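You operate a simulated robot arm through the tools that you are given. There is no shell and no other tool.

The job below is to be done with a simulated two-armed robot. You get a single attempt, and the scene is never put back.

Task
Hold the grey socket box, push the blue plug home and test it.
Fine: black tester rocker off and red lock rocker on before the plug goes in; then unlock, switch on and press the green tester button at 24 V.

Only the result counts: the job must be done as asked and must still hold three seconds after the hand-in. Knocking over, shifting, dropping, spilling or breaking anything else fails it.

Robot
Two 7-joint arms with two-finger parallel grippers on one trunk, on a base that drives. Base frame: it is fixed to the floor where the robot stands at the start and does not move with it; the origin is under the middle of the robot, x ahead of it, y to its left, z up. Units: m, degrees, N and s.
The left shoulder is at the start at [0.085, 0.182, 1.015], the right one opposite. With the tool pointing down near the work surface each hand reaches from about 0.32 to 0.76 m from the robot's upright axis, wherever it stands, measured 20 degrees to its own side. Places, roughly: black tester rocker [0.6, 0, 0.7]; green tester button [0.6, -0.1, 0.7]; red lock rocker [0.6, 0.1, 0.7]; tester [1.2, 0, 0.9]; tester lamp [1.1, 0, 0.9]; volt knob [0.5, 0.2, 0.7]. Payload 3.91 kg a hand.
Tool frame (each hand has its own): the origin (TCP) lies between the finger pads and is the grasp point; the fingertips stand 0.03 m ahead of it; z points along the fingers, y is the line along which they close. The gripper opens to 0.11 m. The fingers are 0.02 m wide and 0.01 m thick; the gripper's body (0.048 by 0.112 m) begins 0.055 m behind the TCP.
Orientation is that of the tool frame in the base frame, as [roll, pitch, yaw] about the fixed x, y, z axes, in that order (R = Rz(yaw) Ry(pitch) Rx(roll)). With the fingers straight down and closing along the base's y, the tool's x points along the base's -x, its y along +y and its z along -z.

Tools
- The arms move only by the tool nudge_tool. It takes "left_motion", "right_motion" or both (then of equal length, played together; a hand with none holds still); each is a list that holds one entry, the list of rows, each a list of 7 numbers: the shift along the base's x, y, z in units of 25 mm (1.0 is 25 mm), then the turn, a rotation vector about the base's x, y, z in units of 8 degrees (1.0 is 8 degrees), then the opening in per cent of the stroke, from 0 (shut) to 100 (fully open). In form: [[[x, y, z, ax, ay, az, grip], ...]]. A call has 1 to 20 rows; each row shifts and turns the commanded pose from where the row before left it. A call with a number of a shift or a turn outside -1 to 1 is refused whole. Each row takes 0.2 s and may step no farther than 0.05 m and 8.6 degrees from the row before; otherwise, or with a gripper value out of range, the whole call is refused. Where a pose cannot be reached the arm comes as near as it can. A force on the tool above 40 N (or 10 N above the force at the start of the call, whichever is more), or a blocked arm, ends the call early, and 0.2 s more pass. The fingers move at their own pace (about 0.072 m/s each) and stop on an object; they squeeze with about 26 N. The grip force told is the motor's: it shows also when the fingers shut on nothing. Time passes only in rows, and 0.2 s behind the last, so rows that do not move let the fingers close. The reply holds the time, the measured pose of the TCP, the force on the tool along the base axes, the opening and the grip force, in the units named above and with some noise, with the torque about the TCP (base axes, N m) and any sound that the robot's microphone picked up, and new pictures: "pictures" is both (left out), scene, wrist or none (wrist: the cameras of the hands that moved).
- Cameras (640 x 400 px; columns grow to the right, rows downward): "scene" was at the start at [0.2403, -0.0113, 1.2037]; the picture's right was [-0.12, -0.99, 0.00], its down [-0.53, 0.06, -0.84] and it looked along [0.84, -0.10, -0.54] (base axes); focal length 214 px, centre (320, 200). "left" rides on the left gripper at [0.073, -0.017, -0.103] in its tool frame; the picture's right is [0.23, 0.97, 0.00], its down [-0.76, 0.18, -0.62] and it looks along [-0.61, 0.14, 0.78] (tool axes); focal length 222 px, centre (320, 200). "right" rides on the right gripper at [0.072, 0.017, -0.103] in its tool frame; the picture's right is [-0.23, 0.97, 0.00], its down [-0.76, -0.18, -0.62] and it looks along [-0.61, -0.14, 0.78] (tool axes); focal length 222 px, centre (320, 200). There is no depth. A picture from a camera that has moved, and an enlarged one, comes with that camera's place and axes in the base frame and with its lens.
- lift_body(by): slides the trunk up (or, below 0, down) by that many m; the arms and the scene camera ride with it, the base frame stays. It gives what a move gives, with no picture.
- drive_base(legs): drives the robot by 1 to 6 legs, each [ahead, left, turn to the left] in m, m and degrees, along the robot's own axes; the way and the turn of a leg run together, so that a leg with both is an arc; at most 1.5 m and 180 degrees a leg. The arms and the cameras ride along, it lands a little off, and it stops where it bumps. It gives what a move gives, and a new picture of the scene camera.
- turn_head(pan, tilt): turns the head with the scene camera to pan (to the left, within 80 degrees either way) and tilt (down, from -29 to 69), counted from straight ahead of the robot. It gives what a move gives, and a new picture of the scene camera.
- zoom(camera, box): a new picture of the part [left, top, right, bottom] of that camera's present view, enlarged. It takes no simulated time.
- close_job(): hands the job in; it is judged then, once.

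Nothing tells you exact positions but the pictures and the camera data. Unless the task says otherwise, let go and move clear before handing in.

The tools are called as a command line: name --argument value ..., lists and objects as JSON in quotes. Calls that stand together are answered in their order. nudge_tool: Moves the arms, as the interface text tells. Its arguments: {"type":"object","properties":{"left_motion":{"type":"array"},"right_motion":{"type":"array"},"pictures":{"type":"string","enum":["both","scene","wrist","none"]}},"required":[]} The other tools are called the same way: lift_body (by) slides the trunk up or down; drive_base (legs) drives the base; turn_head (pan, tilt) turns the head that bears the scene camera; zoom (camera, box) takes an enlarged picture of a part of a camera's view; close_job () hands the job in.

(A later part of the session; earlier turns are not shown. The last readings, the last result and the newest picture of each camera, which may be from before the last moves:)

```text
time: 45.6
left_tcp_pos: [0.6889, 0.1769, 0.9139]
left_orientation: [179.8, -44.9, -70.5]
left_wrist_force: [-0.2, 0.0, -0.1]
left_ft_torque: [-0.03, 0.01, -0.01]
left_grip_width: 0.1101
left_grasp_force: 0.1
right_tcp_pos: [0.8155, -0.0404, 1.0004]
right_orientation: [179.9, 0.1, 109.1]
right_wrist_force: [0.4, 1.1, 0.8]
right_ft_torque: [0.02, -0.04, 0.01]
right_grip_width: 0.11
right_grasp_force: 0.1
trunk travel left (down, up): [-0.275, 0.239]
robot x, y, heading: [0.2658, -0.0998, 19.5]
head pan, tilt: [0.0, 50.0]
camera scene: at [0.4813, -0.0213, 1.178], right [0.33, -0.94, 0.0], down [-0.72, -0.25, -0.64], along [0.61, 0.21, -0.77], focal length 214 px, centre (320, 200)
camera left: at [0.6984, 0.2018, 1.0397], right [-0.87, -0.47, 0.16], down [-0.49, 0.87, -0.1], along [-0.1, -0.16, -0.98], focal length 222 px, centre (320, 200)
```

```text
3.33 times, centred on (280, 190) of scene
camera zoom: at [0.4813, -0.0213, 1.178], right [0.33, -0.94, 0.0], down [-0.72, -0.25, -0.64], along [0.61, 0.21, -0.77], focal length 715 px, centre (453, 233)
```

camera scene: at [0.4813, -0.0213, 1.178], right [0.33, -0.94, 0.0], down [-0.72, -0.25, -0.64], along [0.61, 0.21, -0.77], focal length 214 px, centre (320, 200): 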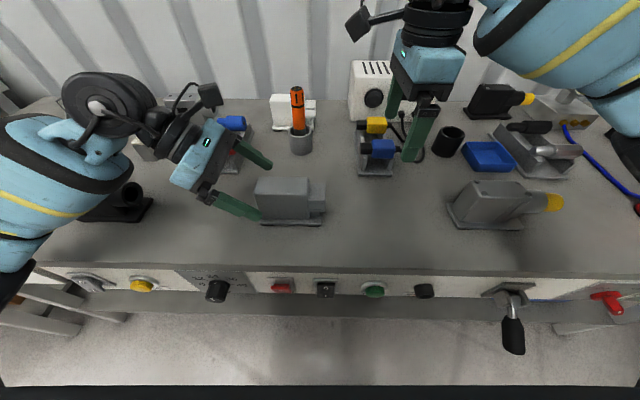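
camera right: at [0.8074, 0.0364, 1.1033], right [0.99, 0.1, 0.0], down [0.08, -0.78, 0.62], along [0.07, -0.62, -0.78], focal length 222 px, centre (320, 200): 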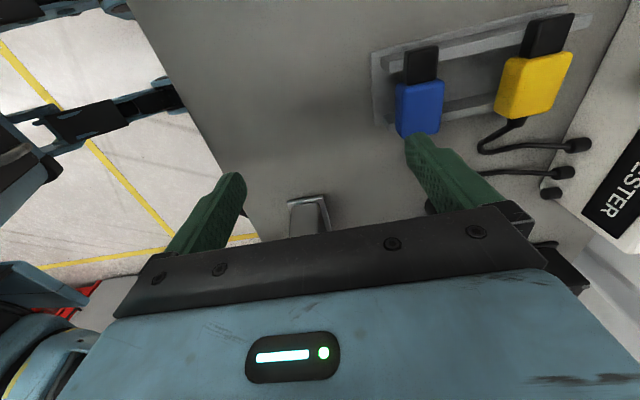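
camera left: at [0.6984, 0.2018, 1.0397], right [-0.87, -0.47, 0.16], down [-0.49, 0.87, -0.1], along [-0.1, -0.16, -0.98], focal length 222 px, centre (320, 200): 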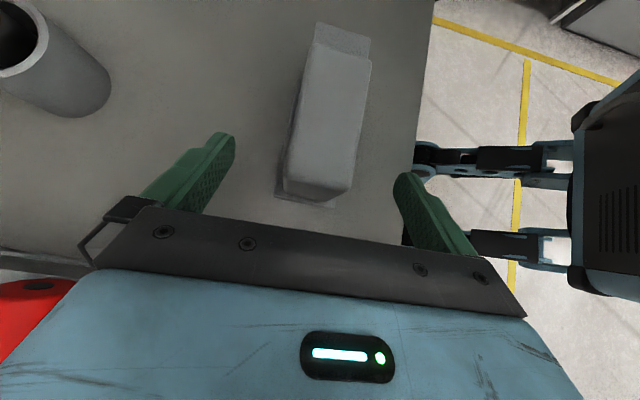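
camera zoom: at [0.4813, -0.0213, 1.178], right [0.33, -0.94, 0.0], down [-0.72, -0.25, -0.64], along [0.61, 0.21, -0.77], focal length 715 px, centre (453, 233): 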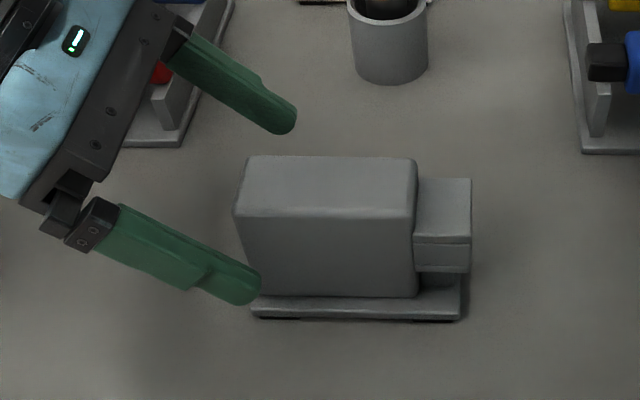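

The left fingers straddle the box. I'll move in the last 3 cm and close on it.

nudge_tool --left_motion '[[[0.209, -0.605, -0.58, 0, 0, 0, 100], [0.209, -0.605, -0.58, 0, 0, 0, 100], [0, 0, 0, 0, 0, 0, 60], [0, 0, 0, 0, 0, 0, 48]]]' --pictures "both"

zoom --camera "scene" --box '[200, 130, 360, 250]'

```text
time: 46.6
left_tcp_pos: [0.6992, 0.1448, 0.886]
left_orientation: [179.8, -44.8, -70.5]
left_wrist_force: [0.1, 0.2, 0.4]
left_ft_torque: [-0.01, 0.02, -0.01]
left_grip_width: 0.0528
left_grasp_force: 0.0
right_tcp_pos: [0.8149, -0.0383, 1.0005]
right_orientation: [-179.9, 0.1, 109.1]
right_wrist_force: [-0.4, 0.3, 0.0]
right_ft_torque: [0.02, 0.03, 0.02]
right_grip_width: 0.11
right_grasp_force: 0.1
trunk travel left (down, up): [-0.275, 0.239]
robot x, y, heading: [0.2653, -0.0924, 19.1]
head pan, tilt: [0.0, 50.0]
camera scene: at [0.4812, -0.0212, 1.178], right [0.33, -0.94, 0.0], down [-0.72, -0.25, -0.64], along [0.61, 0.21, -0.77], focal length 214 px, centre (320, 200)
camera left: at [0.7089, 0.1719, 1.0115], right [-0.87, -0.47, 0.16], down [-0.49, 0.87, -0.1], along [-0.09, -0.16, -0.98], focal length 222 px, centre (320, 200)
```

scene: 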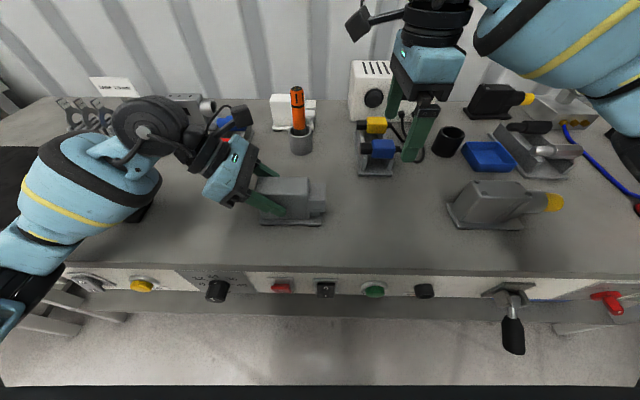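
left: 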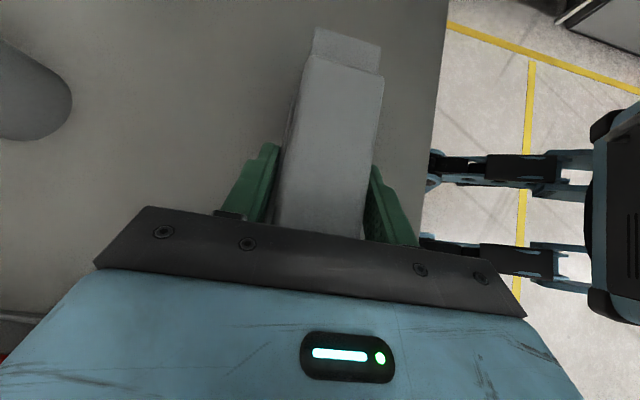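

```text
3.33 times, centred on (280, 190) of scene
camera zoom: at [0.4812, -0.0212, 1.178], right [0.33, -0.94, 0.0], down [-0.72, -0.25, -0.64], along [0.61, 0.21, -0.77], focal length 715 px, centre (453, 233)
```

zoom: 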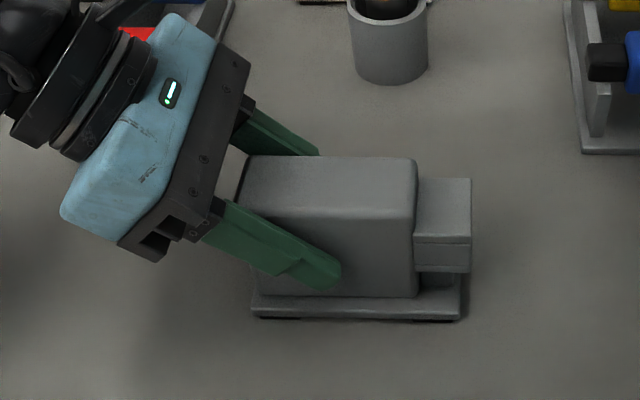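

The fingers are just off the box on both sides. I'll close the grip.

nudge_tool --left_motion '[[[0, 0, 0, 0, 0, 0, 42], [0, 0, 0, 0, 0, 0, 36], [0, 0, 0, 0, 0, 0, 20], [0, 0, 0, 0, 0, 0, 0], [0, 0, 0, 0, 0, 0, 0]]]' --pictures "both"

zoom --camera "scene" --box '[200, 130, 360, 250]'

```text
time: 47.8
left_tcp_pos: [0.6979, 0.1445, 0.887]
left_orientation: [179.8, -44.9, -70.6]
left_wrist_force: [-2.3, -1.0, 0.4]
left_ft_torque: [-0.25, -0.08, -0.08]
left_grip_width: 0.044
left_grasp_force: 26.3
right_tcp_pos: [0.8148, -0.0393, 1.0004]
right_orientation: [180.0, 0.1, 109.2]
right_wrist_force: [-0.4, -0.3, 0.3]
right_ft_torque: [0.0, -0.01, -0.02]
right_grip_width: 0.11
right_grasp_force: 0.1
trunk travel left (down, up): [-0.275, 0.239]
robot x, y, heading: [0.2635, -0.0977, 19.3]
head pan, tilt: [0.0, 50.0]
camera scene: at [0.4811, -0.0212, 1.178], right [0.33, -0.94, 0.0], down [-0.72, -0.25, -0.64], along [0.61, 0.21, -0.77], focal length 214 px, centre (320, 200)
camera left: at [0.7087, 0.172, 1.0117], right [-0.87, -0.47, 0.16], down [-0.49, 0.87, -0.1], along [-0.09, -0.16, -0.98], focal length 222 px, centre (320, 200)
```

scene: 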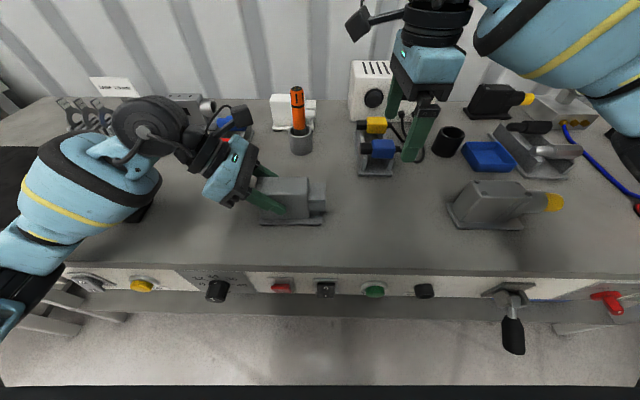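
left: 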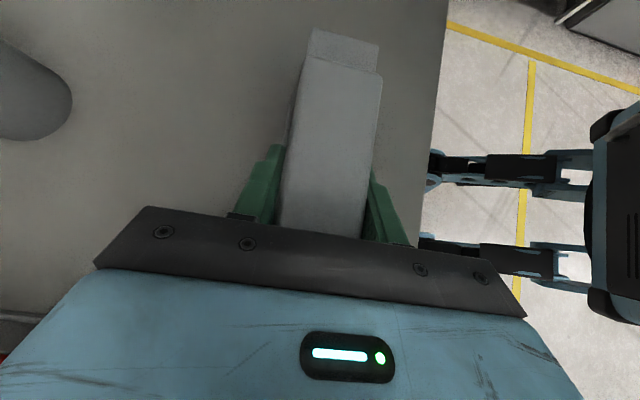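

```text
3.33 times, centred on (280, 190) of scene
camera zoom: at [0.4811, -0.0212, 1.178], right [0.33, -0.94, 0.0], down [-0.72, -0.25, -0.64], along [0.61, 0.21, -0.77], focal length 715 px, centre (453, 233)
```

zoom: 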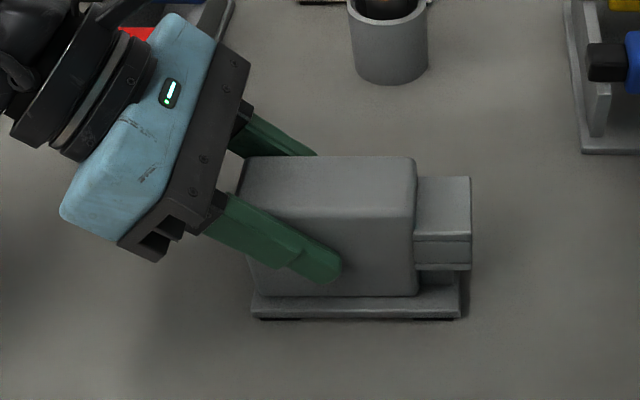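

The box is held at 26 N and didn't shift. Next I'll move the right hand over the blue plug, with the gripper opened only part way so it clears the yellow plug.

nudge_tool --right_motion '[[[0.77, 0.148, -0.24, 0, 0, 0, 62], [0.77, 0.148, -0.24, 0, 0, 0, 62], [0.77, 0.148, -0.24, 0, 0, 0, 62], [0.77, 0.148, -0.24, 0, 0, 0, 62], [0.77, 0.148, -0.24, 0, 0, 0, 62]]]' --pictures "both"

zoom --camera "right" --box '[220, 60, 460, 210]'

zoom --camera "scene" --box '[330, 90, 440, 185]'

```text
time: 49.0
left_tcp_pos: [0.6996, 0.1452, 0.8854]
left_orientation: [179.9, -44.8, -70.6]
left_wrist_force: [0.1, -0.1, -0.5]
left_ft_torque: [-0.21, -0.09, -0.09]
left_grip_width: 0.044
left_grasp_force: 25.6
right_tcp_pos: [0.9119, -0.0194, 0.9719]
right_orientation: [179.8, 0.1, 109.1]
right_wrist_force: [0.4, -0.1, 0.1]
right_ft_torque: [0.0, 0.01, 0.0]
right_grip_width: 0.0682
right_grasp_force: 0.0
trunk travel left (down, up): [-0.275, 0.239]
robot x, y, heading: [0.2684, -0.0986, 19.3]
head pan, tilt: [0.0, 50.0]
camera scene: at [0.4811, -0.0212, 1.178], right [0.33, -0.94, 0.0], down [-0.72, -0.25, -0.64], along [0.61, 0.21, -0.77], focal length 214 px, centre (320, 200)
camera right: at [0.9037, 0.0555, 1.0733], right [0.99, 0.1, 0.0], down [0.08, -0.78, 0.62], along [0.07, -0.62, -0.78], focal length 222 px, centre (320, 200)
```

scene: 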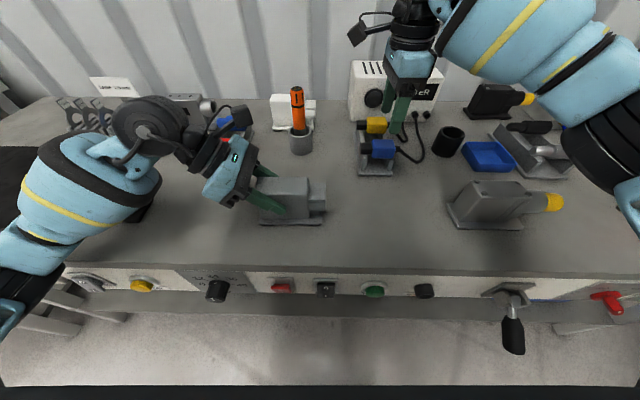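
right: 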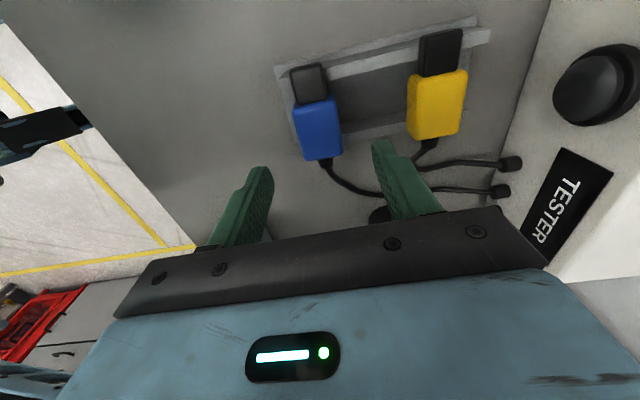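

```text
2.67 times, centred on (340, 135) of right
camera zoom: at [0.9037, 0.0555, 1.0733], right [0.99, 0.1, 0.0], down [0.08, -0.78, 0.62], along [0.07, -0.62, -0.78], focal length 592 px, centre (267, 373)
```

zoom: 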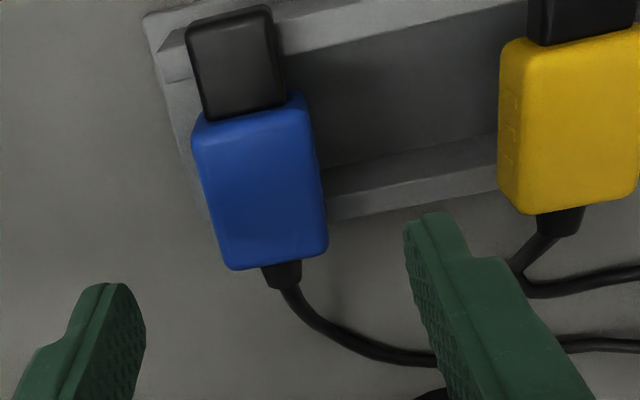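

```text
4.21 times, centred on (385, 138) of scene
camera zoom: at [0.4811, -0.0212, 1.178], right [0.33, -0.94, 0.0], down [-0.72, -0.25, -0.64], along [0.61, 0.21, -0.77], focal length 903 px, centre (46, 463)
```

zoom: 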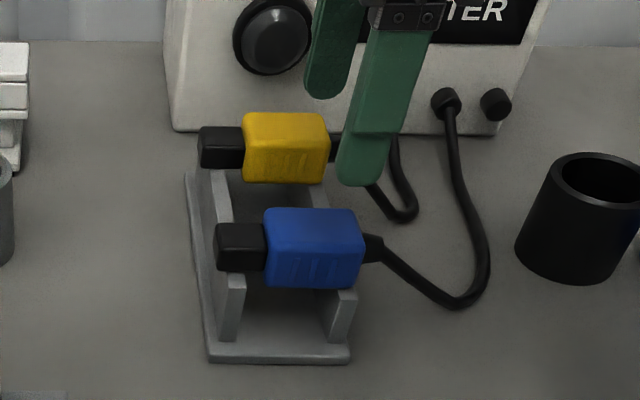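

The plug body is centred at about (0.856, −0.315) in bench coordinates and the hand is already above it. I'll shift 9 mm towards the tip so the fingers fit between the cradle rails, then lower.

nudge_tool --right_motion '[[[-0.114, 0.329, -0.3, 0, 0, 0, 62], [0, 0, -0.7, 0, 0, 0, 62], [0, 0, -0.7, 0, 0, 0, 62], [0, 0, -0.7, 0, 0, 0, 62]]]' --pictures "both"

zoom --camera "right" --box '[220, 60, 460, 210]'

zoom --camera "scene" --box '[330, 90, 440, 185]'

```text
time: 50.0
left_tcp_pos: [0.6989, 0.1445, 0.8859]
left_orientation: [179.9, -44.9, -70.6]
left_wrist_force: [-1.4, 0.5, 0.8]
left_ft_torque: [-0.19, -0.13, -0.05]
left_grip_width: 0.0438
left_grasp_force: 25.6
right_tcp_pos: [0.9078, -0.0126, 0.911]
right_orientation: [179.9, 0.1, 109.1]
right_wrist_force: [0.8, 0.4, -0.5]
right_ft_torque: [0.02, -0.01, 0.01]
right_grip_width: 0.0681
right_grasp_force: 0.1
trunk travel left (down, up): [-0.275, 0.239]
robot x, y, heading: [0.2647, -0.0977, 19.4]
head pan, tilt: [0.0, 50.0]
camera scene: at [0.4811, -0.0211, 1.178], right [0.33, -0.94, 0.0], down [-0.72, -0.25, -0.64], along [0.61, 0.21, -0.77], focal length 214 px, centre (320, 200)
camera right: at [0.9004, 0.0635, 1.0134], right [0.99, 0.1, 0.0], down [0.08, -0.78, 0.62], along [0.07, -0.62, -0.78], focal length 222 px, centre (320, 200)
```

scene: 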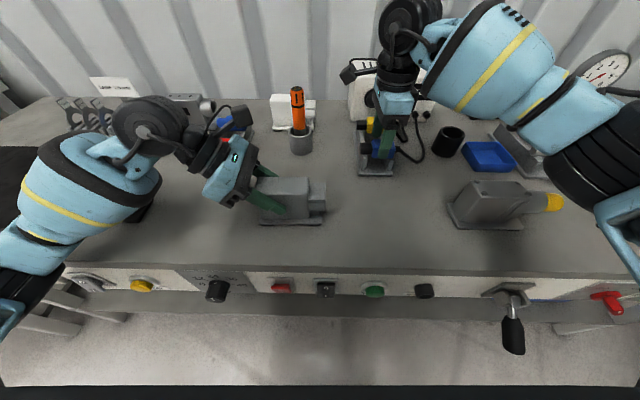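
right: 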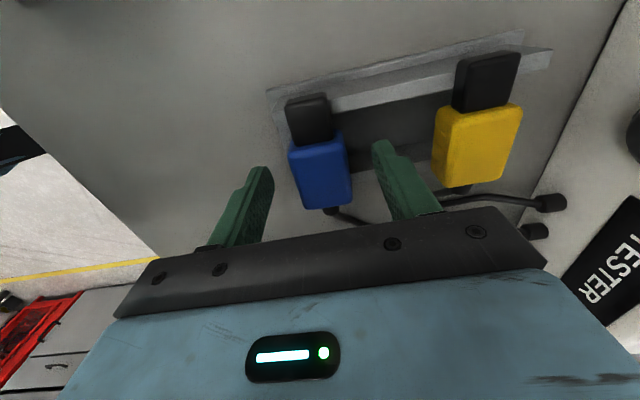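

```text
2.67 times, centred on (340, 135) of right
camera zoom: at [0.9004, 0.0635, 1.0134], right [0.99, 0.1, 0.0], down [0.08, -0.78, 0.62], along [0.07, -0.62, -0.78], focal length 592 px, centre (267, 373)
```

zoom: 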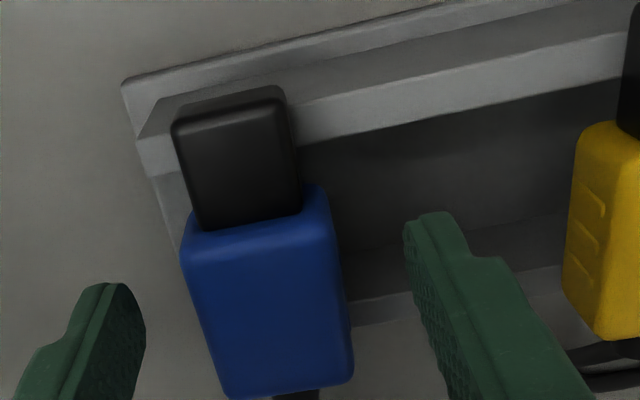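

```text
4.21 times, centred on (385, 138) of scene
camera zoom: at [0.4811, -0.0211, 1.178], right [0.33, -0.94, 0.0], down [-0.72, -0.25, -0.64], along [0.61, 0.21, -0.77], focal length 903 px, centre (46, 463)
```

zoom: 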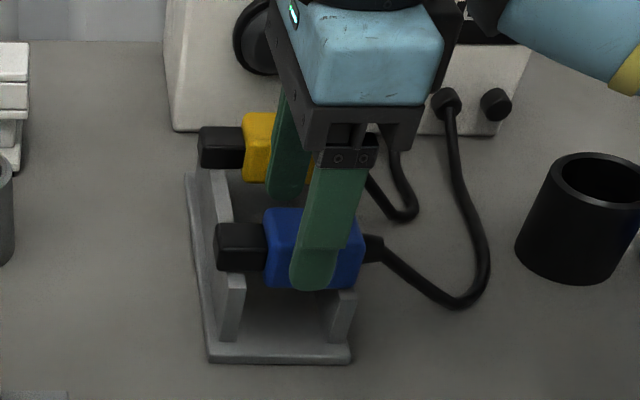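

The fingers straddle the blue plug cleanly. I'll lower another 20 mm and close.

nudge_tool --right_motion '[[[0, 0, -0.4, 0, 0, 0, 62], [0, 0, -0.4, 0, 0, 0, 62], [0, 0, 0, 0, 0, 0, 40], [0, 0, 0, 0, 0, 0, 30], [0, 0, 0, 0, 0, 0, 15], [0, 0, 0, 0, 0, 0, 0], [0, 0, 0, 0, 0, 0, 0]]]' --pictures "both"

zoom --camera "right" --box '[220, 60, 460, 210]'

zoom --camera "scene" --box '[330, 90, 440, 185]'

```text
time: 51.6
left_tcp_pos: [0.6977, 0.146, 0.8857]
left_orientation: [180.0, -44.9, -70.7]
left_wrist_force: [-0.9, 1.3, 0.9]
left_ft_torque: [-0.04, -0.12, 0.03]
left_grip_width: 0.044
left_grasp_force: 26.2
right_tcp_pos: [0.9083, -0.0122, 0.8894]
right_orientation: [179.9, 0.1, 109.1]
right_wrist_force: [-0.1, 0.2, -0.6]
right_ft_torque: [-0.04, -0.04, -0.01]
right_grip_width: 0.038
right_grasp_force: 25.8
trunk travel left (down, up): [-0.275, 0.239]
robot x, y, heading: [0.2675, -0.0943, 19.5]
head pan, tilt: [0.0, 50.0]
camera scene: at [0.4811, -0.0211, 1.178], right [0.33, -0.94, 0.0], down [-0.72, -0.25, -0.64], along [0.61, 0.21, -0.77], focal length 214 px, centre (320, 200)
camera right: at [0.9003, 0.0631, 0.9934], right [0.99, 0.1, 0.0], down [0.08, -0.78, 0.62], along [0.07, -0.62, -0.78], focal length 222 px, centre (320, 200)
```

scene: 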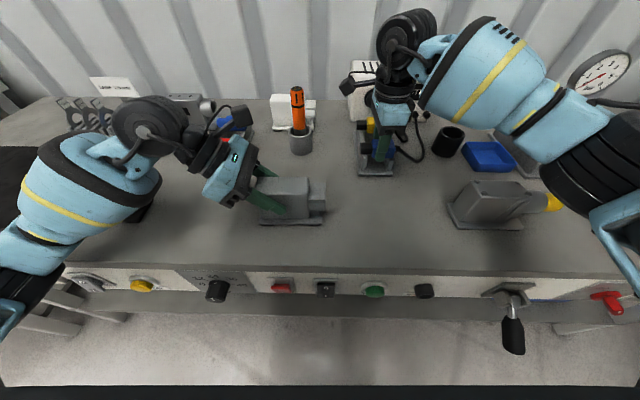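
right: 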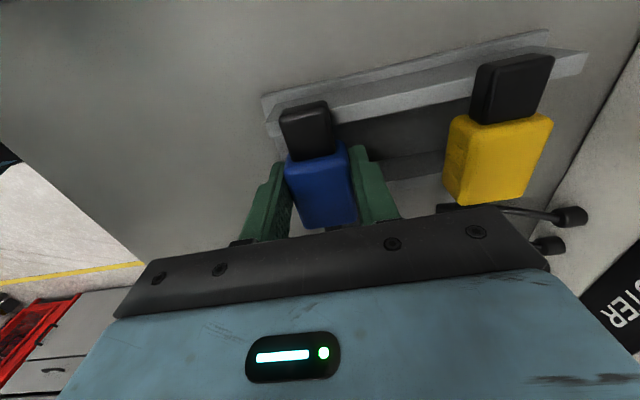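

```text
2.67 times, centred on (340, 135) of right
camera zoom: at [0.9003, 0.0631, 0.9934], right [0.99, 0.1, 0.0], down [0.08, -0.78, 0.62], along [0.07, -0.62, -0.78], focal length 592 px, centre (267, 373)
```

zoom: 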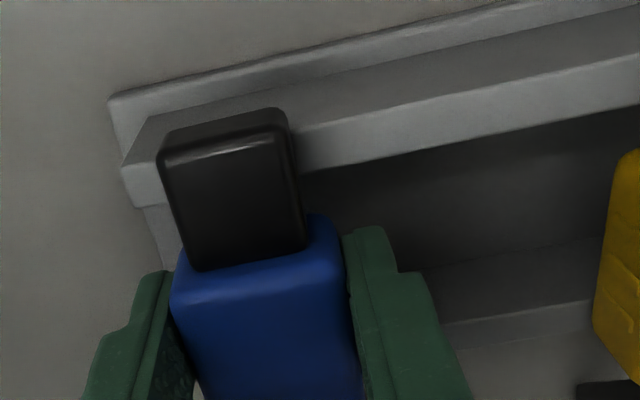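

```text
4.21 times, centred on (385, 138) of scene
camera zoom: at [0.4811, -0.0211, 1.178], right [0.33, -0.94, 0.0], down [-0.72, -0.25, -0.64], along [0.61, 0.21, -0.77], focal length 903 px, centre (46, 463)
```

zoom: 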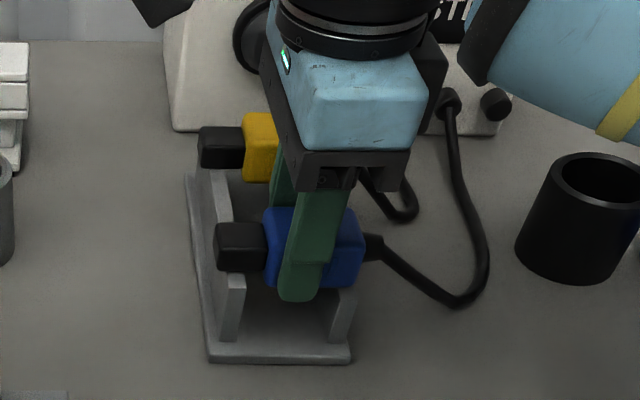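

The plug is gripped, 38 mm wide at 26 N. I'll lift it clear of the cradle.

nudge_tool --right_motion '[[[0, 0, 0.3, 0, 0, 0, 0], [0, 0, 0.6, 0, 0, 0, 0], [0, 0, 0.8, 0, 0, 0, 0], [0, 0, 0.8, 0, 0, 0, 0]]]' --pictures "both"

zoom --camera "scene" --box '[330, 70, 440, 185]'

```text
time: 52.6
left_tcp_pos: [0.699, 0.1444, 0.8856]
left_orientation: [180.0, -44.9, -70.6]
left_wrist_force: [-1.4, 0.8, -0.2]
left_ft_torque: [-0.03, -0.12, -0.02]
left_grip_width: 0.0442
left_grasp_force: 26.0
right_tcp_pos: [0.9075, -0.0144, 0.9531]
right_orientation: [179.9, 0.1, 109.1]
right_wrist_force: [0.0, -0.5, -0.8]
right_ft_torque: [-0.01, 0.01, -0.01]
right_grip_width: 0.0376
right_grasp_force: 25.8
trunk travel left (down, up): [-0.275, 0.239]
robot x, y, heading: [0.2656, -0.0945, 19.4]
head pan, tilt: [0.0, 50.0]
camera scene: at [0.4811, -0.0211, 1.178], right [0.33, -0.94, 0.0], down [-0.72, -0.25, -0.64], along [0.61, 0.21, -0.77], focal length 214 px, centre (320, 200)
camera right: at [0.8997, 0.0628, 1.0563], right [0.99, 0.1, 0.0], down [0.08, -0.78, 0.62], along [0.07, -0.62, -0.78], focal length 222 px, centre (320, 200)
```

scene: 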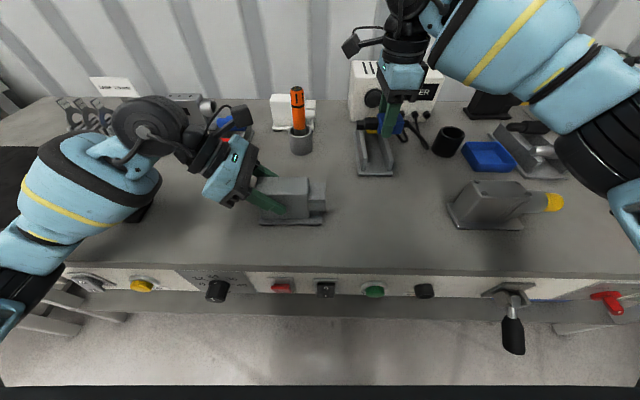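
right: 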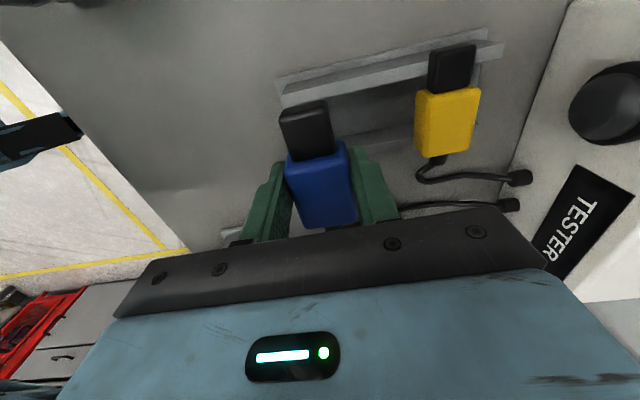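

```text
3.48 times, centred on (385, 128) of scene
camera zoom: at [0.4811, -0.0211, 1.178], right [0.33, -0.94, 0.0], down [-0.72, -0.25, -0.64], along [0.61, 0.21, -0.77], focal length 746 px, centre (94, 452)
```

zoom: 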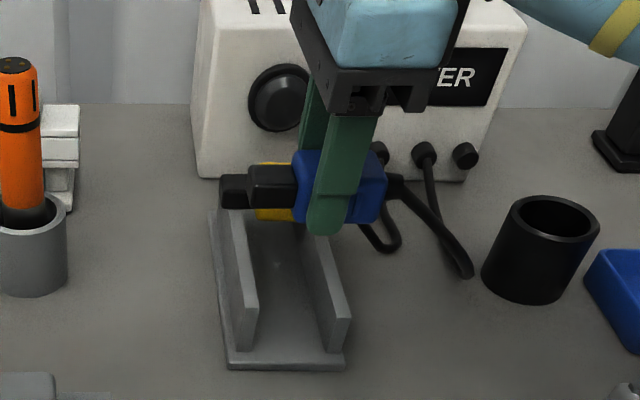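

The plug is out of the cradle and held steady. I'll carry it towards the socket mouth, staying high and about 4 cm to the right of it.

nudge_tool --right_motion '[[[-0.86, -0.0527, 0, 0, 0, 0, 0], [-0.86, -0.0527, 0, 0, 0, 0, 0], [-0.86, -0.0527, 0, 0, 0, 0, 0], [-0.86, -0.0527, 0, 0, 0, 0, 0], [-0.86, -0.0527, 0, 0, 0, 0, 0], [-0.86, -0.0527, 0, 0, 0, 0, 0], [-0.86, -0.0527, 0, 0, 0, 0, 0]]]' --pictures "both"

zoom --camera "scene" --box '[240, 120, 400, 230]'

zoom --camera "right" --box '[200, 0, 440, 150]'

zoom --camera "left" --box '[240, 0, 440, 125]'

```text
time: 54.2
left_tcp_pos: [0.6997, 0.1454, 0.8859]
left_orientation: [179.9, -44.8, -70.6]
left_wrist_force: [-0.8, 1.0, 1.3]
left_ft_torque: [0.01, -0.11, 0.1]
left_grip_width: 0.0438
left_grasp_force: 25.8
right_tcp_pos: [0.7573, -0.0223, 0.9534]
right_orientation: [179.9, 0.1, 109.0]
right_wrist_force: [-0.1, 0.3, -1.8]
right_ft_torque: [-0.02, -0.04, 0.03]
right_grip_width: 0.0377
right_grasp_force: 26.1
trunk travel left (down, up): [-0.275, 0.239]
robot x, y, heading: [0.2647, -0.0987, 19.1]
head pan, tilt: [0.0, 50.0]
camera scene: at [0.4811, -0.0211, 1.178], right [0.33, -0.94, 0.0], down [-0.72, -0.25, -0.64], along [0.61, 0.21, -0.77], focal length 214 px, centre (320, 200)
camera right: at [0.749, 0.0535, 1.0562], right [0.99, 0.1, 0.0], down [0.08, -0.78, 0.62], along [0.07, -0.62, -0.78], focal length 222 px, centre (320, 200)
```

scene: 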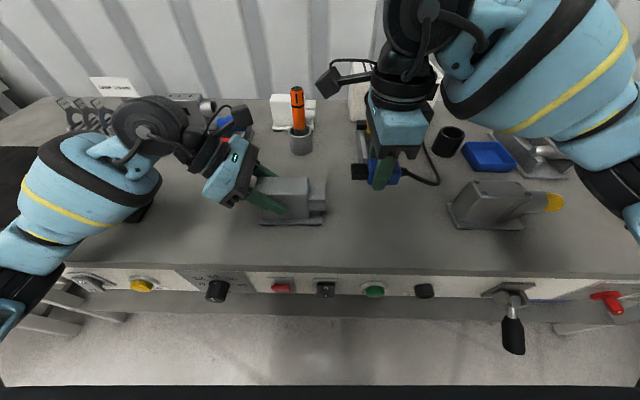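
right: 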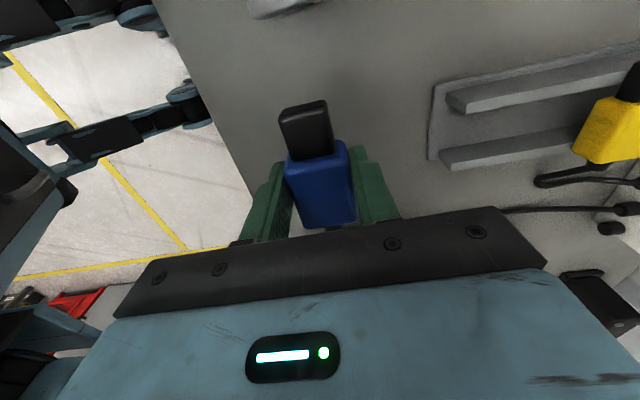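

```text
3.64 times, centred on (320, 175) of scene
camera zoom: at [0.4811, -0.0211, 1.178], right [0.33, -0.94, 0.0], down [-0.72, -0.25, -0.64], along [0.61, 0.21, -0.77], focal length 780 px, centre (320, 291)
```

zoom: 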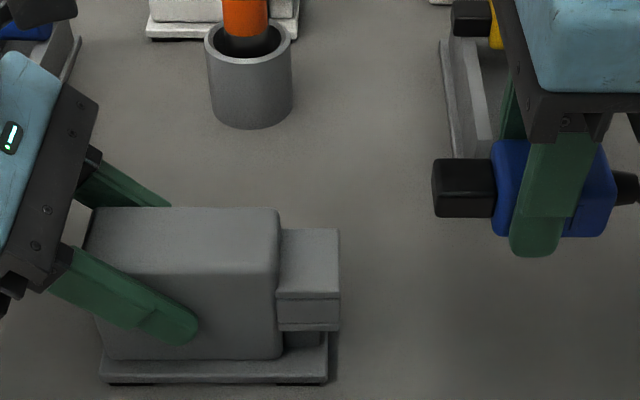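

```text
2.67 times, centred on (320, 75) of right
camera zoom: at [0.749, 0.0535, 1.0562], right [0.99, 0.1, 0.0], down [0.08, -0.78, 0.62], along [0.07, -0.62, -0.78], focal length 592 px, centre (320, 533)
```

zoom: 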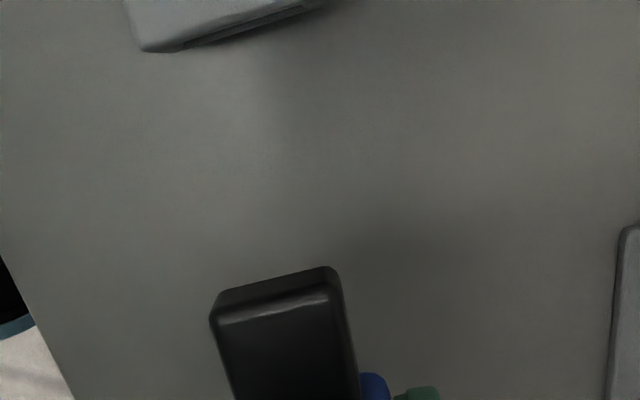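

```text
3.20 times, centred on (340, 62) of left
camera zoom: at [0.7088, 0.1721, 1.0117], right [-0.87, -0.47, 0.16], down [-0.49, 0.87, -0.1], along [-0.09, -0.16, -0.98], focal length 711 px, centre (256, 640)
```

zoom: 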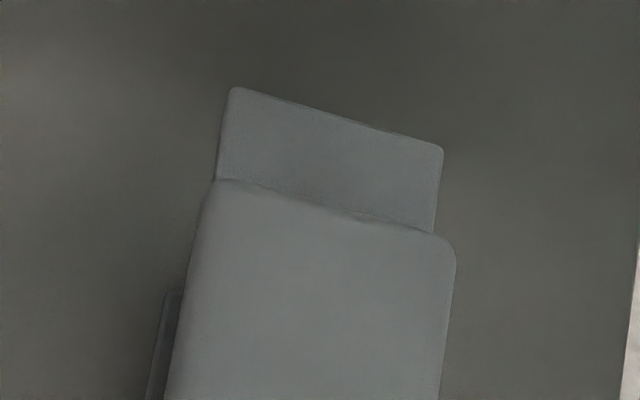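

From the measurements, the socket mouth centre is at z 0.876 and bench-forward 0.708–0.710. The plug tip rides 12.5 mm below the right TCP, so I need TCP z of about 0.889. I'll lower the plug in front of the mouth.

nudge_tool --right_motion '[[[0.02, 0.007, -0.644, 0, 0, 0, 0], [0, 0, -0.644, 0, 0, 0, 0], [0, 0, -0.644, 0, 0, 0, 0], [0, 0, -0.644, 0, 0, 0, 0]]]' --pictures "both"

zoom --camera "scene" --box '[260, 150, 400, 235]'

zoom --camera "right" --box '[200, 0, 440, 150]'

zoom --camera "left" --box '[240, 0, 440, 125]'

```text
time: 55.2
left_tcp_pos: [0.6991, 0.1454, 0.886]
left_orientation: [179.8, -45.0, -70.6]
left_wrist_force: [-0.2, 0.0, 0.8]
left_ft_torque: [0.02, -0.13, 0.04]
left_grip_width: 0.0437
left_grasp_force: 25.5
right_tcp_pos: [0.7576, -0.0201, 0.8882]
right_orientation: [179.9, 0.1, 109.1]
right_wrist_force: [-0.5, 0.8, -0.8]
right_ft_torque: [-0.02, -0.03, 0.03]
right_grip_width: 0.0378
right_grasp_force: 26.0
trunk travel left (down, up): [-0.275, 0.239]
robot x, y, heading: [0.2627, -0.0935, 19.2]
head pan, tilt: [0.0, 50.0]
camera scene: at [0.4811, -0.0211, 1.178], right [0.33, -0.94, 0.0], down [-0.72, -0.25, -0.64], along [0.61, 0.21, -0.77], focal length 214 px, centre (320, 200)
camera right: at [0.7502, 0.054, 0.9916], right [0.99, 0.1, 0.0], down [0.08, -0.78, 0.62], along [0.07, -0.62, -0.78], focal length 222 px, centre (320, 200)
```

scene: 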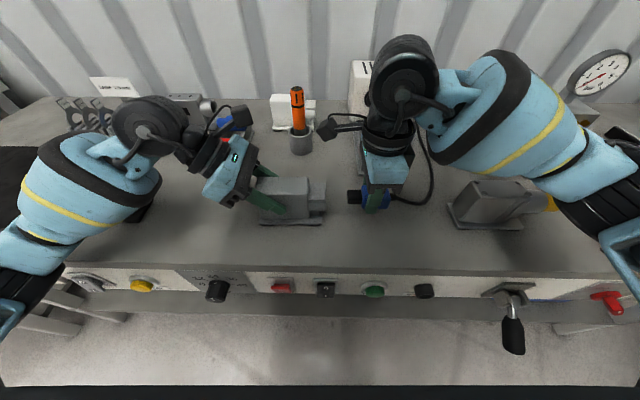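
right: 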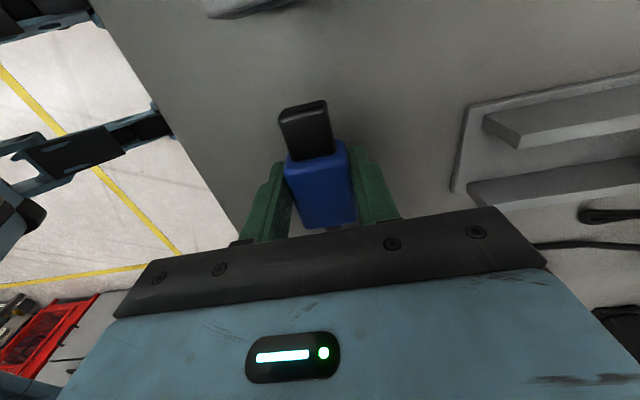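

```text
4.57 times, centred on (330, 192) of scene
camera zoom: at [0.4811, -0.0211, 1.178], right [0.33, -0.94, 0.0], down [-0.72, -0.25, -0.64], along [0.61, 0.21, -0.77], focal length 980 px, centre (274, 234)
```

zoom: 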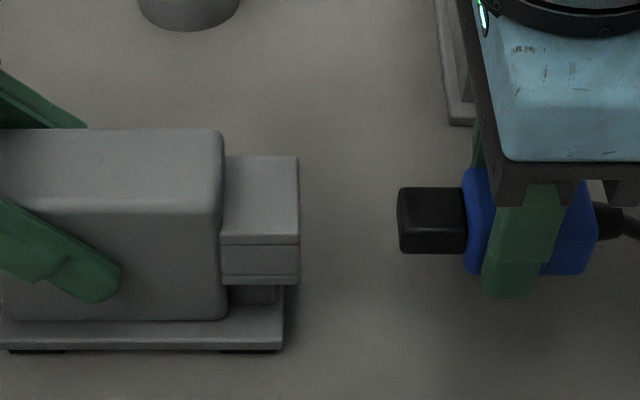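

```text
2.67 times, centred on (320, 75) of right
camera zoom: at [0.7502, 0.054, 0.9916], right [0.99, 0.1, 0.0], down [0.08, -0.78, 0.62], along [0.07, -0.62, -0.78], focal length 592 px, centre (320, 533)
```

zoom: 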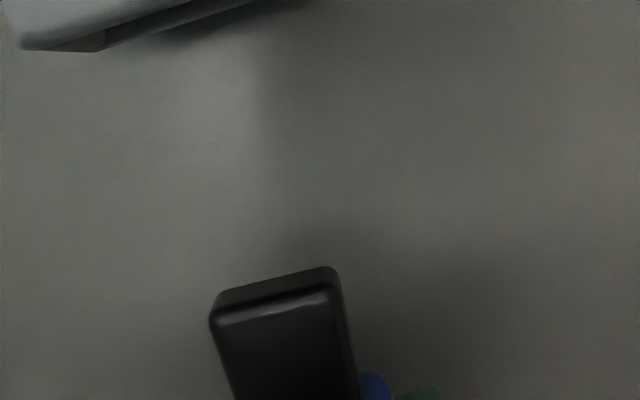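

```text
3.20 times, centred on (340, 62) of left
camera zoom: at [0.7087, 0.1721, 1.0117], right [-0.87, -0.47, 0.16], down [-0.49, 0.87, -0.1], along [-0.09, -0.16, -0.98], focal length 711 px, centre (256, 640)
```

zoom: 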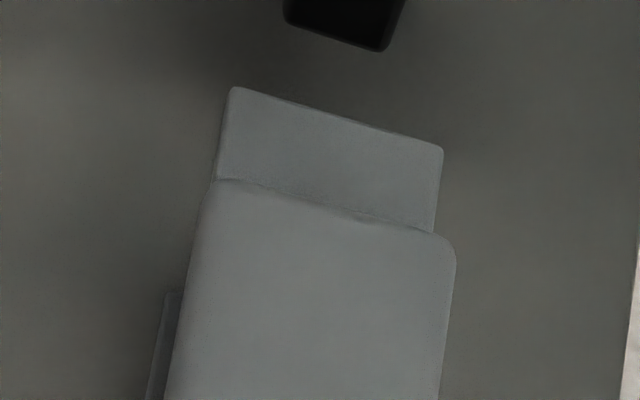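

The tip is lined up with the mouth to within about 1–2 mm, with a 40 mm gap. I'll close most of it and check the alignment again.

nudge_tool --right_motion '[[[-0.139, 0.373, 0.02, 0, 0, 0, 0], [-0.139, 0.373, 0.02, 0, 0, 0, 0], [-0.131, 0.378, 0, 0, 0, 0, 0]]]' --pictures "both"

zoom --camera "scene" --box '[280, 165, 376, 225]'

zoom --camera "left" --box '[240, 0, 440, 125]'

zoom --camera "right" --box '[200, 0, 440, 150]'

```text
time: 56.0
left_tcp_pos: [0.6993, 0.146, 0.8865]
left_orientation: [179.9, -44.9, -70.6]
left_wrist_force: [-0.4, 2.2, 0.6]
left_ft_torque: [-0.12, -0.15, -0.06]
left_grip_width: 0.0436
left_grasp_force: 25.9
right_tcp_pos: [0.7482, 0.0068, 0.8892]
right_orientation: [179.9, 0.1, 109.1]
right_wrist_force: [0.2, 0.0, -0.9]
right_ft_torque: [-0.03, -0.02, 0.01]
right_grip_width: 0.0377
right_grasp_force: 26.1
trunk travel left (down, up): [-0.275, 0.239]
robot x, y, heading: [0.2694, -0.0993, 19.1]
head pan, tilt: [0.0, 50.0]
camera scene: at [0.4811, -0.0211, 1.178], right [0.33, -0.94, 0.0], down [-0.72, -0.25, -0.64], along [0.61, 0.21, -0.77], focal length 214 px, centre (320, 200)
camera right: at [0.7402, 0.0827, 0.9922], right [0.99, 0.1, 0.0], down [0.08, -0.78, 0.62], along [0.07, -0.62, -0.78], focal length 222 px, centre (320, 200)
```

scene: 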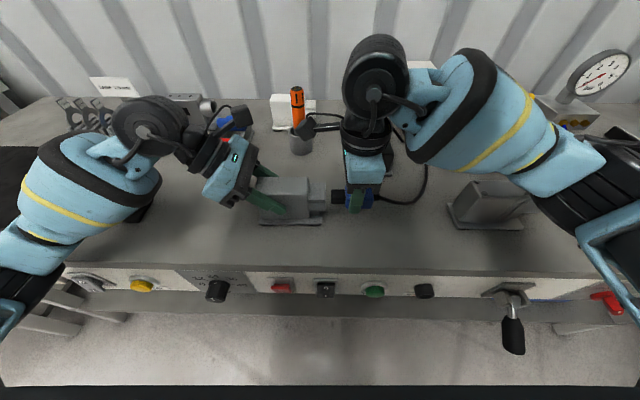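
right: 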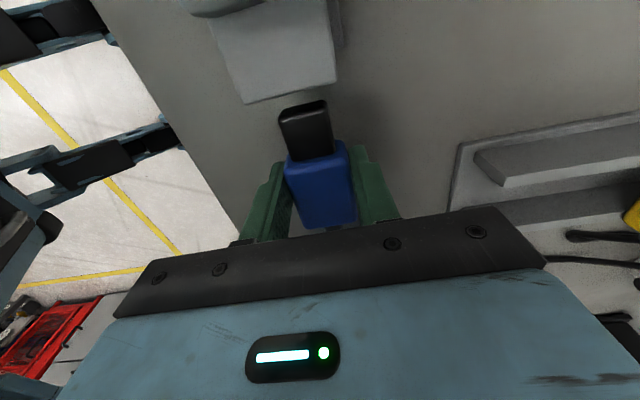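

```text
6.67 times, centred on (328, 195) of scene
camera zoom: at [0.4811, -0.0211, 1.178], right [0.33, -0.94, 0.0], down [-0.72, -0.25, -0.64], along [0.61, 0.21, -0.77], focal length 1430 px, centre (267, 233)
```

zoom: 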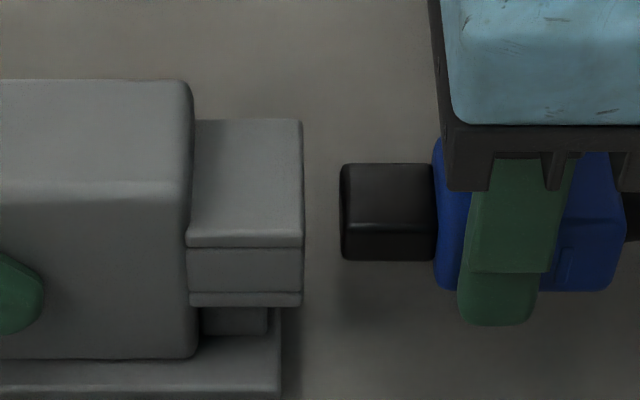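

```text
3.20 times, centred on (340, 62) of left
camera zoom: at [0.7087, 0.172, 1.0117], right [-0.87, -0.47, 0.16], down [-0.49, 0.87, -0.1], along [-0.09, -0.16, -0.98], focal length 711 px, centre (256, 640)
```

zoom: 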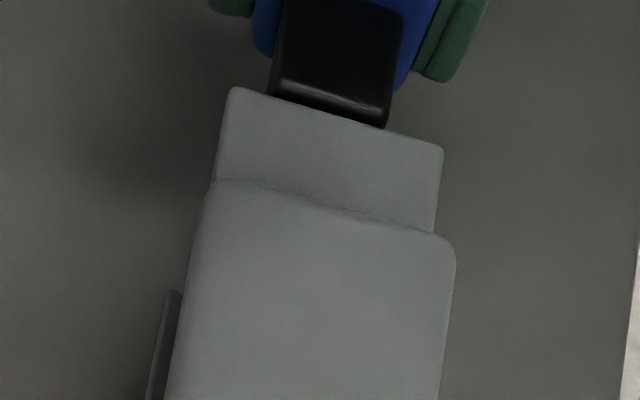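

```text
2.67 times, centred on (320, 75) of right
camera zoom: at [0.7402, 0.0827, 0.9922], right [0.99, 0.1, 0.0], down [0.08, -0.78, 0.62], along [0.07, -0.62, -0.78], focal length 592 px, centre (320, 533)
```

zoom: 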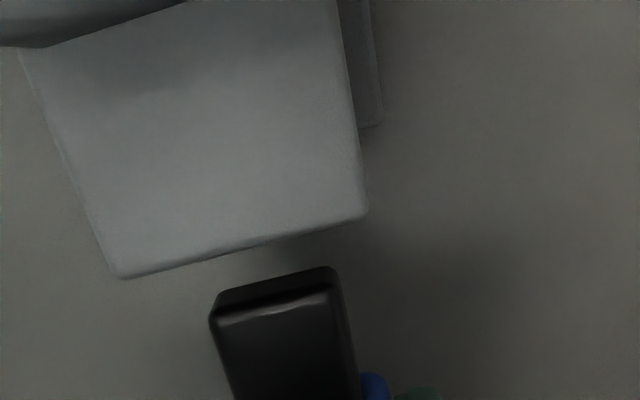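

The tip is about 11 mm from the mouth. The cameras agree it needs about 1.5 mm towards me and 1.5 mm up. I'll correct that and ease forward in 2 mm steps, watching the force.

nudge_tool --right_motion '[[[-0.0567, -0.0196, 0.06, 0, 0, 0, 0], [-0.0262, 0.0756, 0, 0, 0, 0, 0], [-0.0262, 0.0756, 0, 0, 0, 0, 0], [-0.0262, 0.0756, 0, 0, 0, 0, 0], [-0.0262, 0.0756, 0, 0, 0, 0, 0], [-0.0262, 0.0756, 0, 0, 0, 0, 0], [-0.0262, 0.0756, 0, 0, 0, 0, 0]]]' --pictures "both"

zoom --camera "scene" --box '[280, 165, 376, 225]'

zoom --camera "left" --box '[240, 0, 440, 125]'

zoom --camera "right" --box '[200, 0, 440, 150]'

```text
time: 57.6
left_tcp_pos: [0.6998, 0.1455, 0.8861]
left_orientation: [179.9, -44.9, -70.6]
left_wrist_force: [-0.7, -0.4, 0.8]
left_ft_torque: [-0.06, -0.09, 0.01]
left_grip_width: 0.0439
left_grasp_force: 25.7
right_tcp_pos: [0.7425, 0.0171, 0.8912]
right_orientation: [179.9, 0.1, 109.1]
right_wrist_force: [0.2, -0.1, -1.4]
right_ft_torque: [-0.04, -0.01, 0.0]
right_grip_width: 0.0374
right_grasp_force: 26.0
trunk travel left (down, up): [-0.275, 0.239]
robot x, y, heading: [0.2675, -0.0927, 19.0]
head pan, tilt: [0.0, 50.0]
camera scene: at [0.4811, -0.0212, 1.178], right [0.33, -0.94, 0.0], down [-0.72, -0.25, -0.64], along [0.61, 0.21, -0.77], focal length 214 px, centre (320, 200)
camera right: at [0.7343, 0.0931, 0.9937], right [0.99, 0.1, 0.0], down [0.08, -0.78, 0.62], along [0.07, -0.62, -0.78], focal length 222 px, centre (320, 200)
```

scene: 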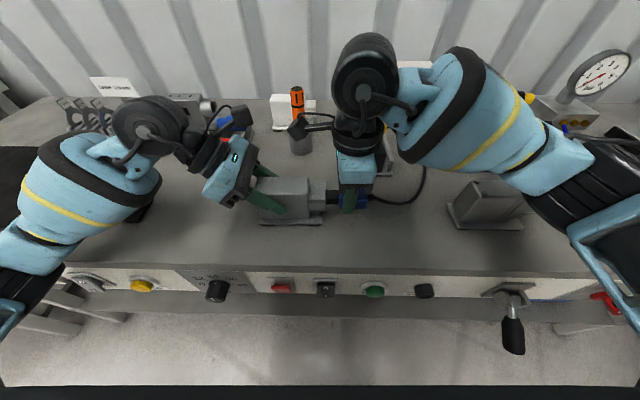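
right: 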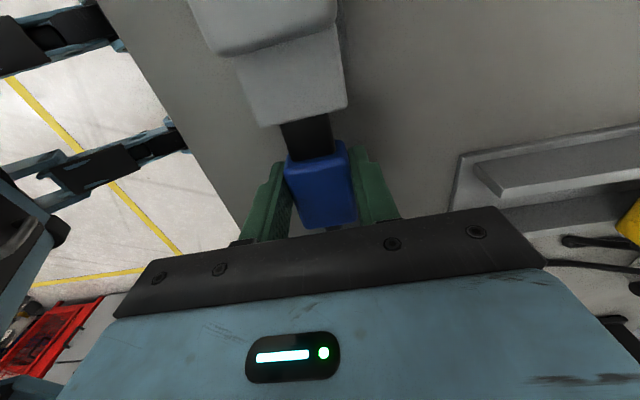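

```text
6.67 times, centred on (328, 195) of scene
camera zoom: at [0.4811, -0.0212, 1.178], right [0.33, -0.94, 0.0], down [-0.72, -0.25, -0.64], along [0.61, 0.21, -0.77], focal length 1430 px, centre (267, 233)
```

zoom: 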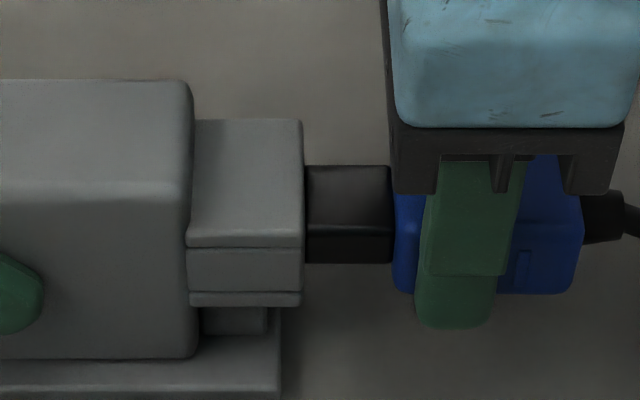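

```text
3.20 times, centred on (340, 62) of left
camera zoom: at [0.7087, 0.172, 1.0117], right [-0.87, -0.47, 0.16], down [-0.49, 0.87, -0.1], along [-0.09, -0.16, -0.98], focal length 711 px, centre (256, 640)
```

zoom: 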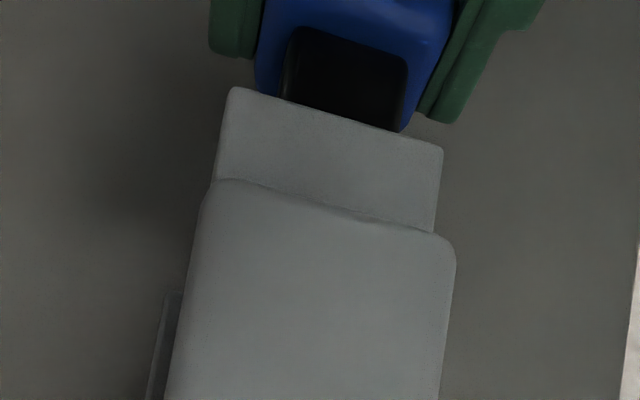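

```text
2.67 times, centred on (320, 75) of right
camera zoom: at [0.7343, 0.0931, 0.9937], right [0.99, 0.1, 0.0], down [0.08, -0.78, 0.62], along [0.07, -0.62, -0.78], focal length 592 px, centre (320, 533)
```

zoom: 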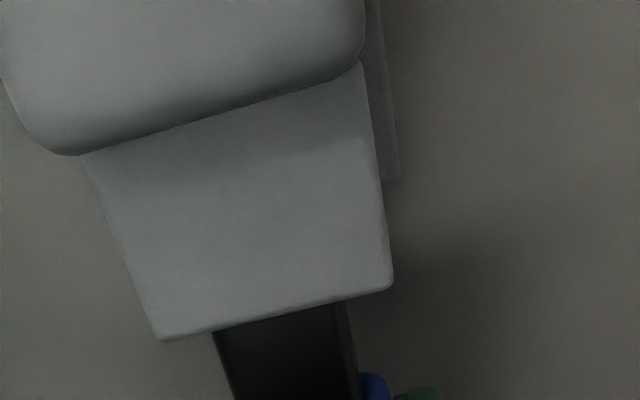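

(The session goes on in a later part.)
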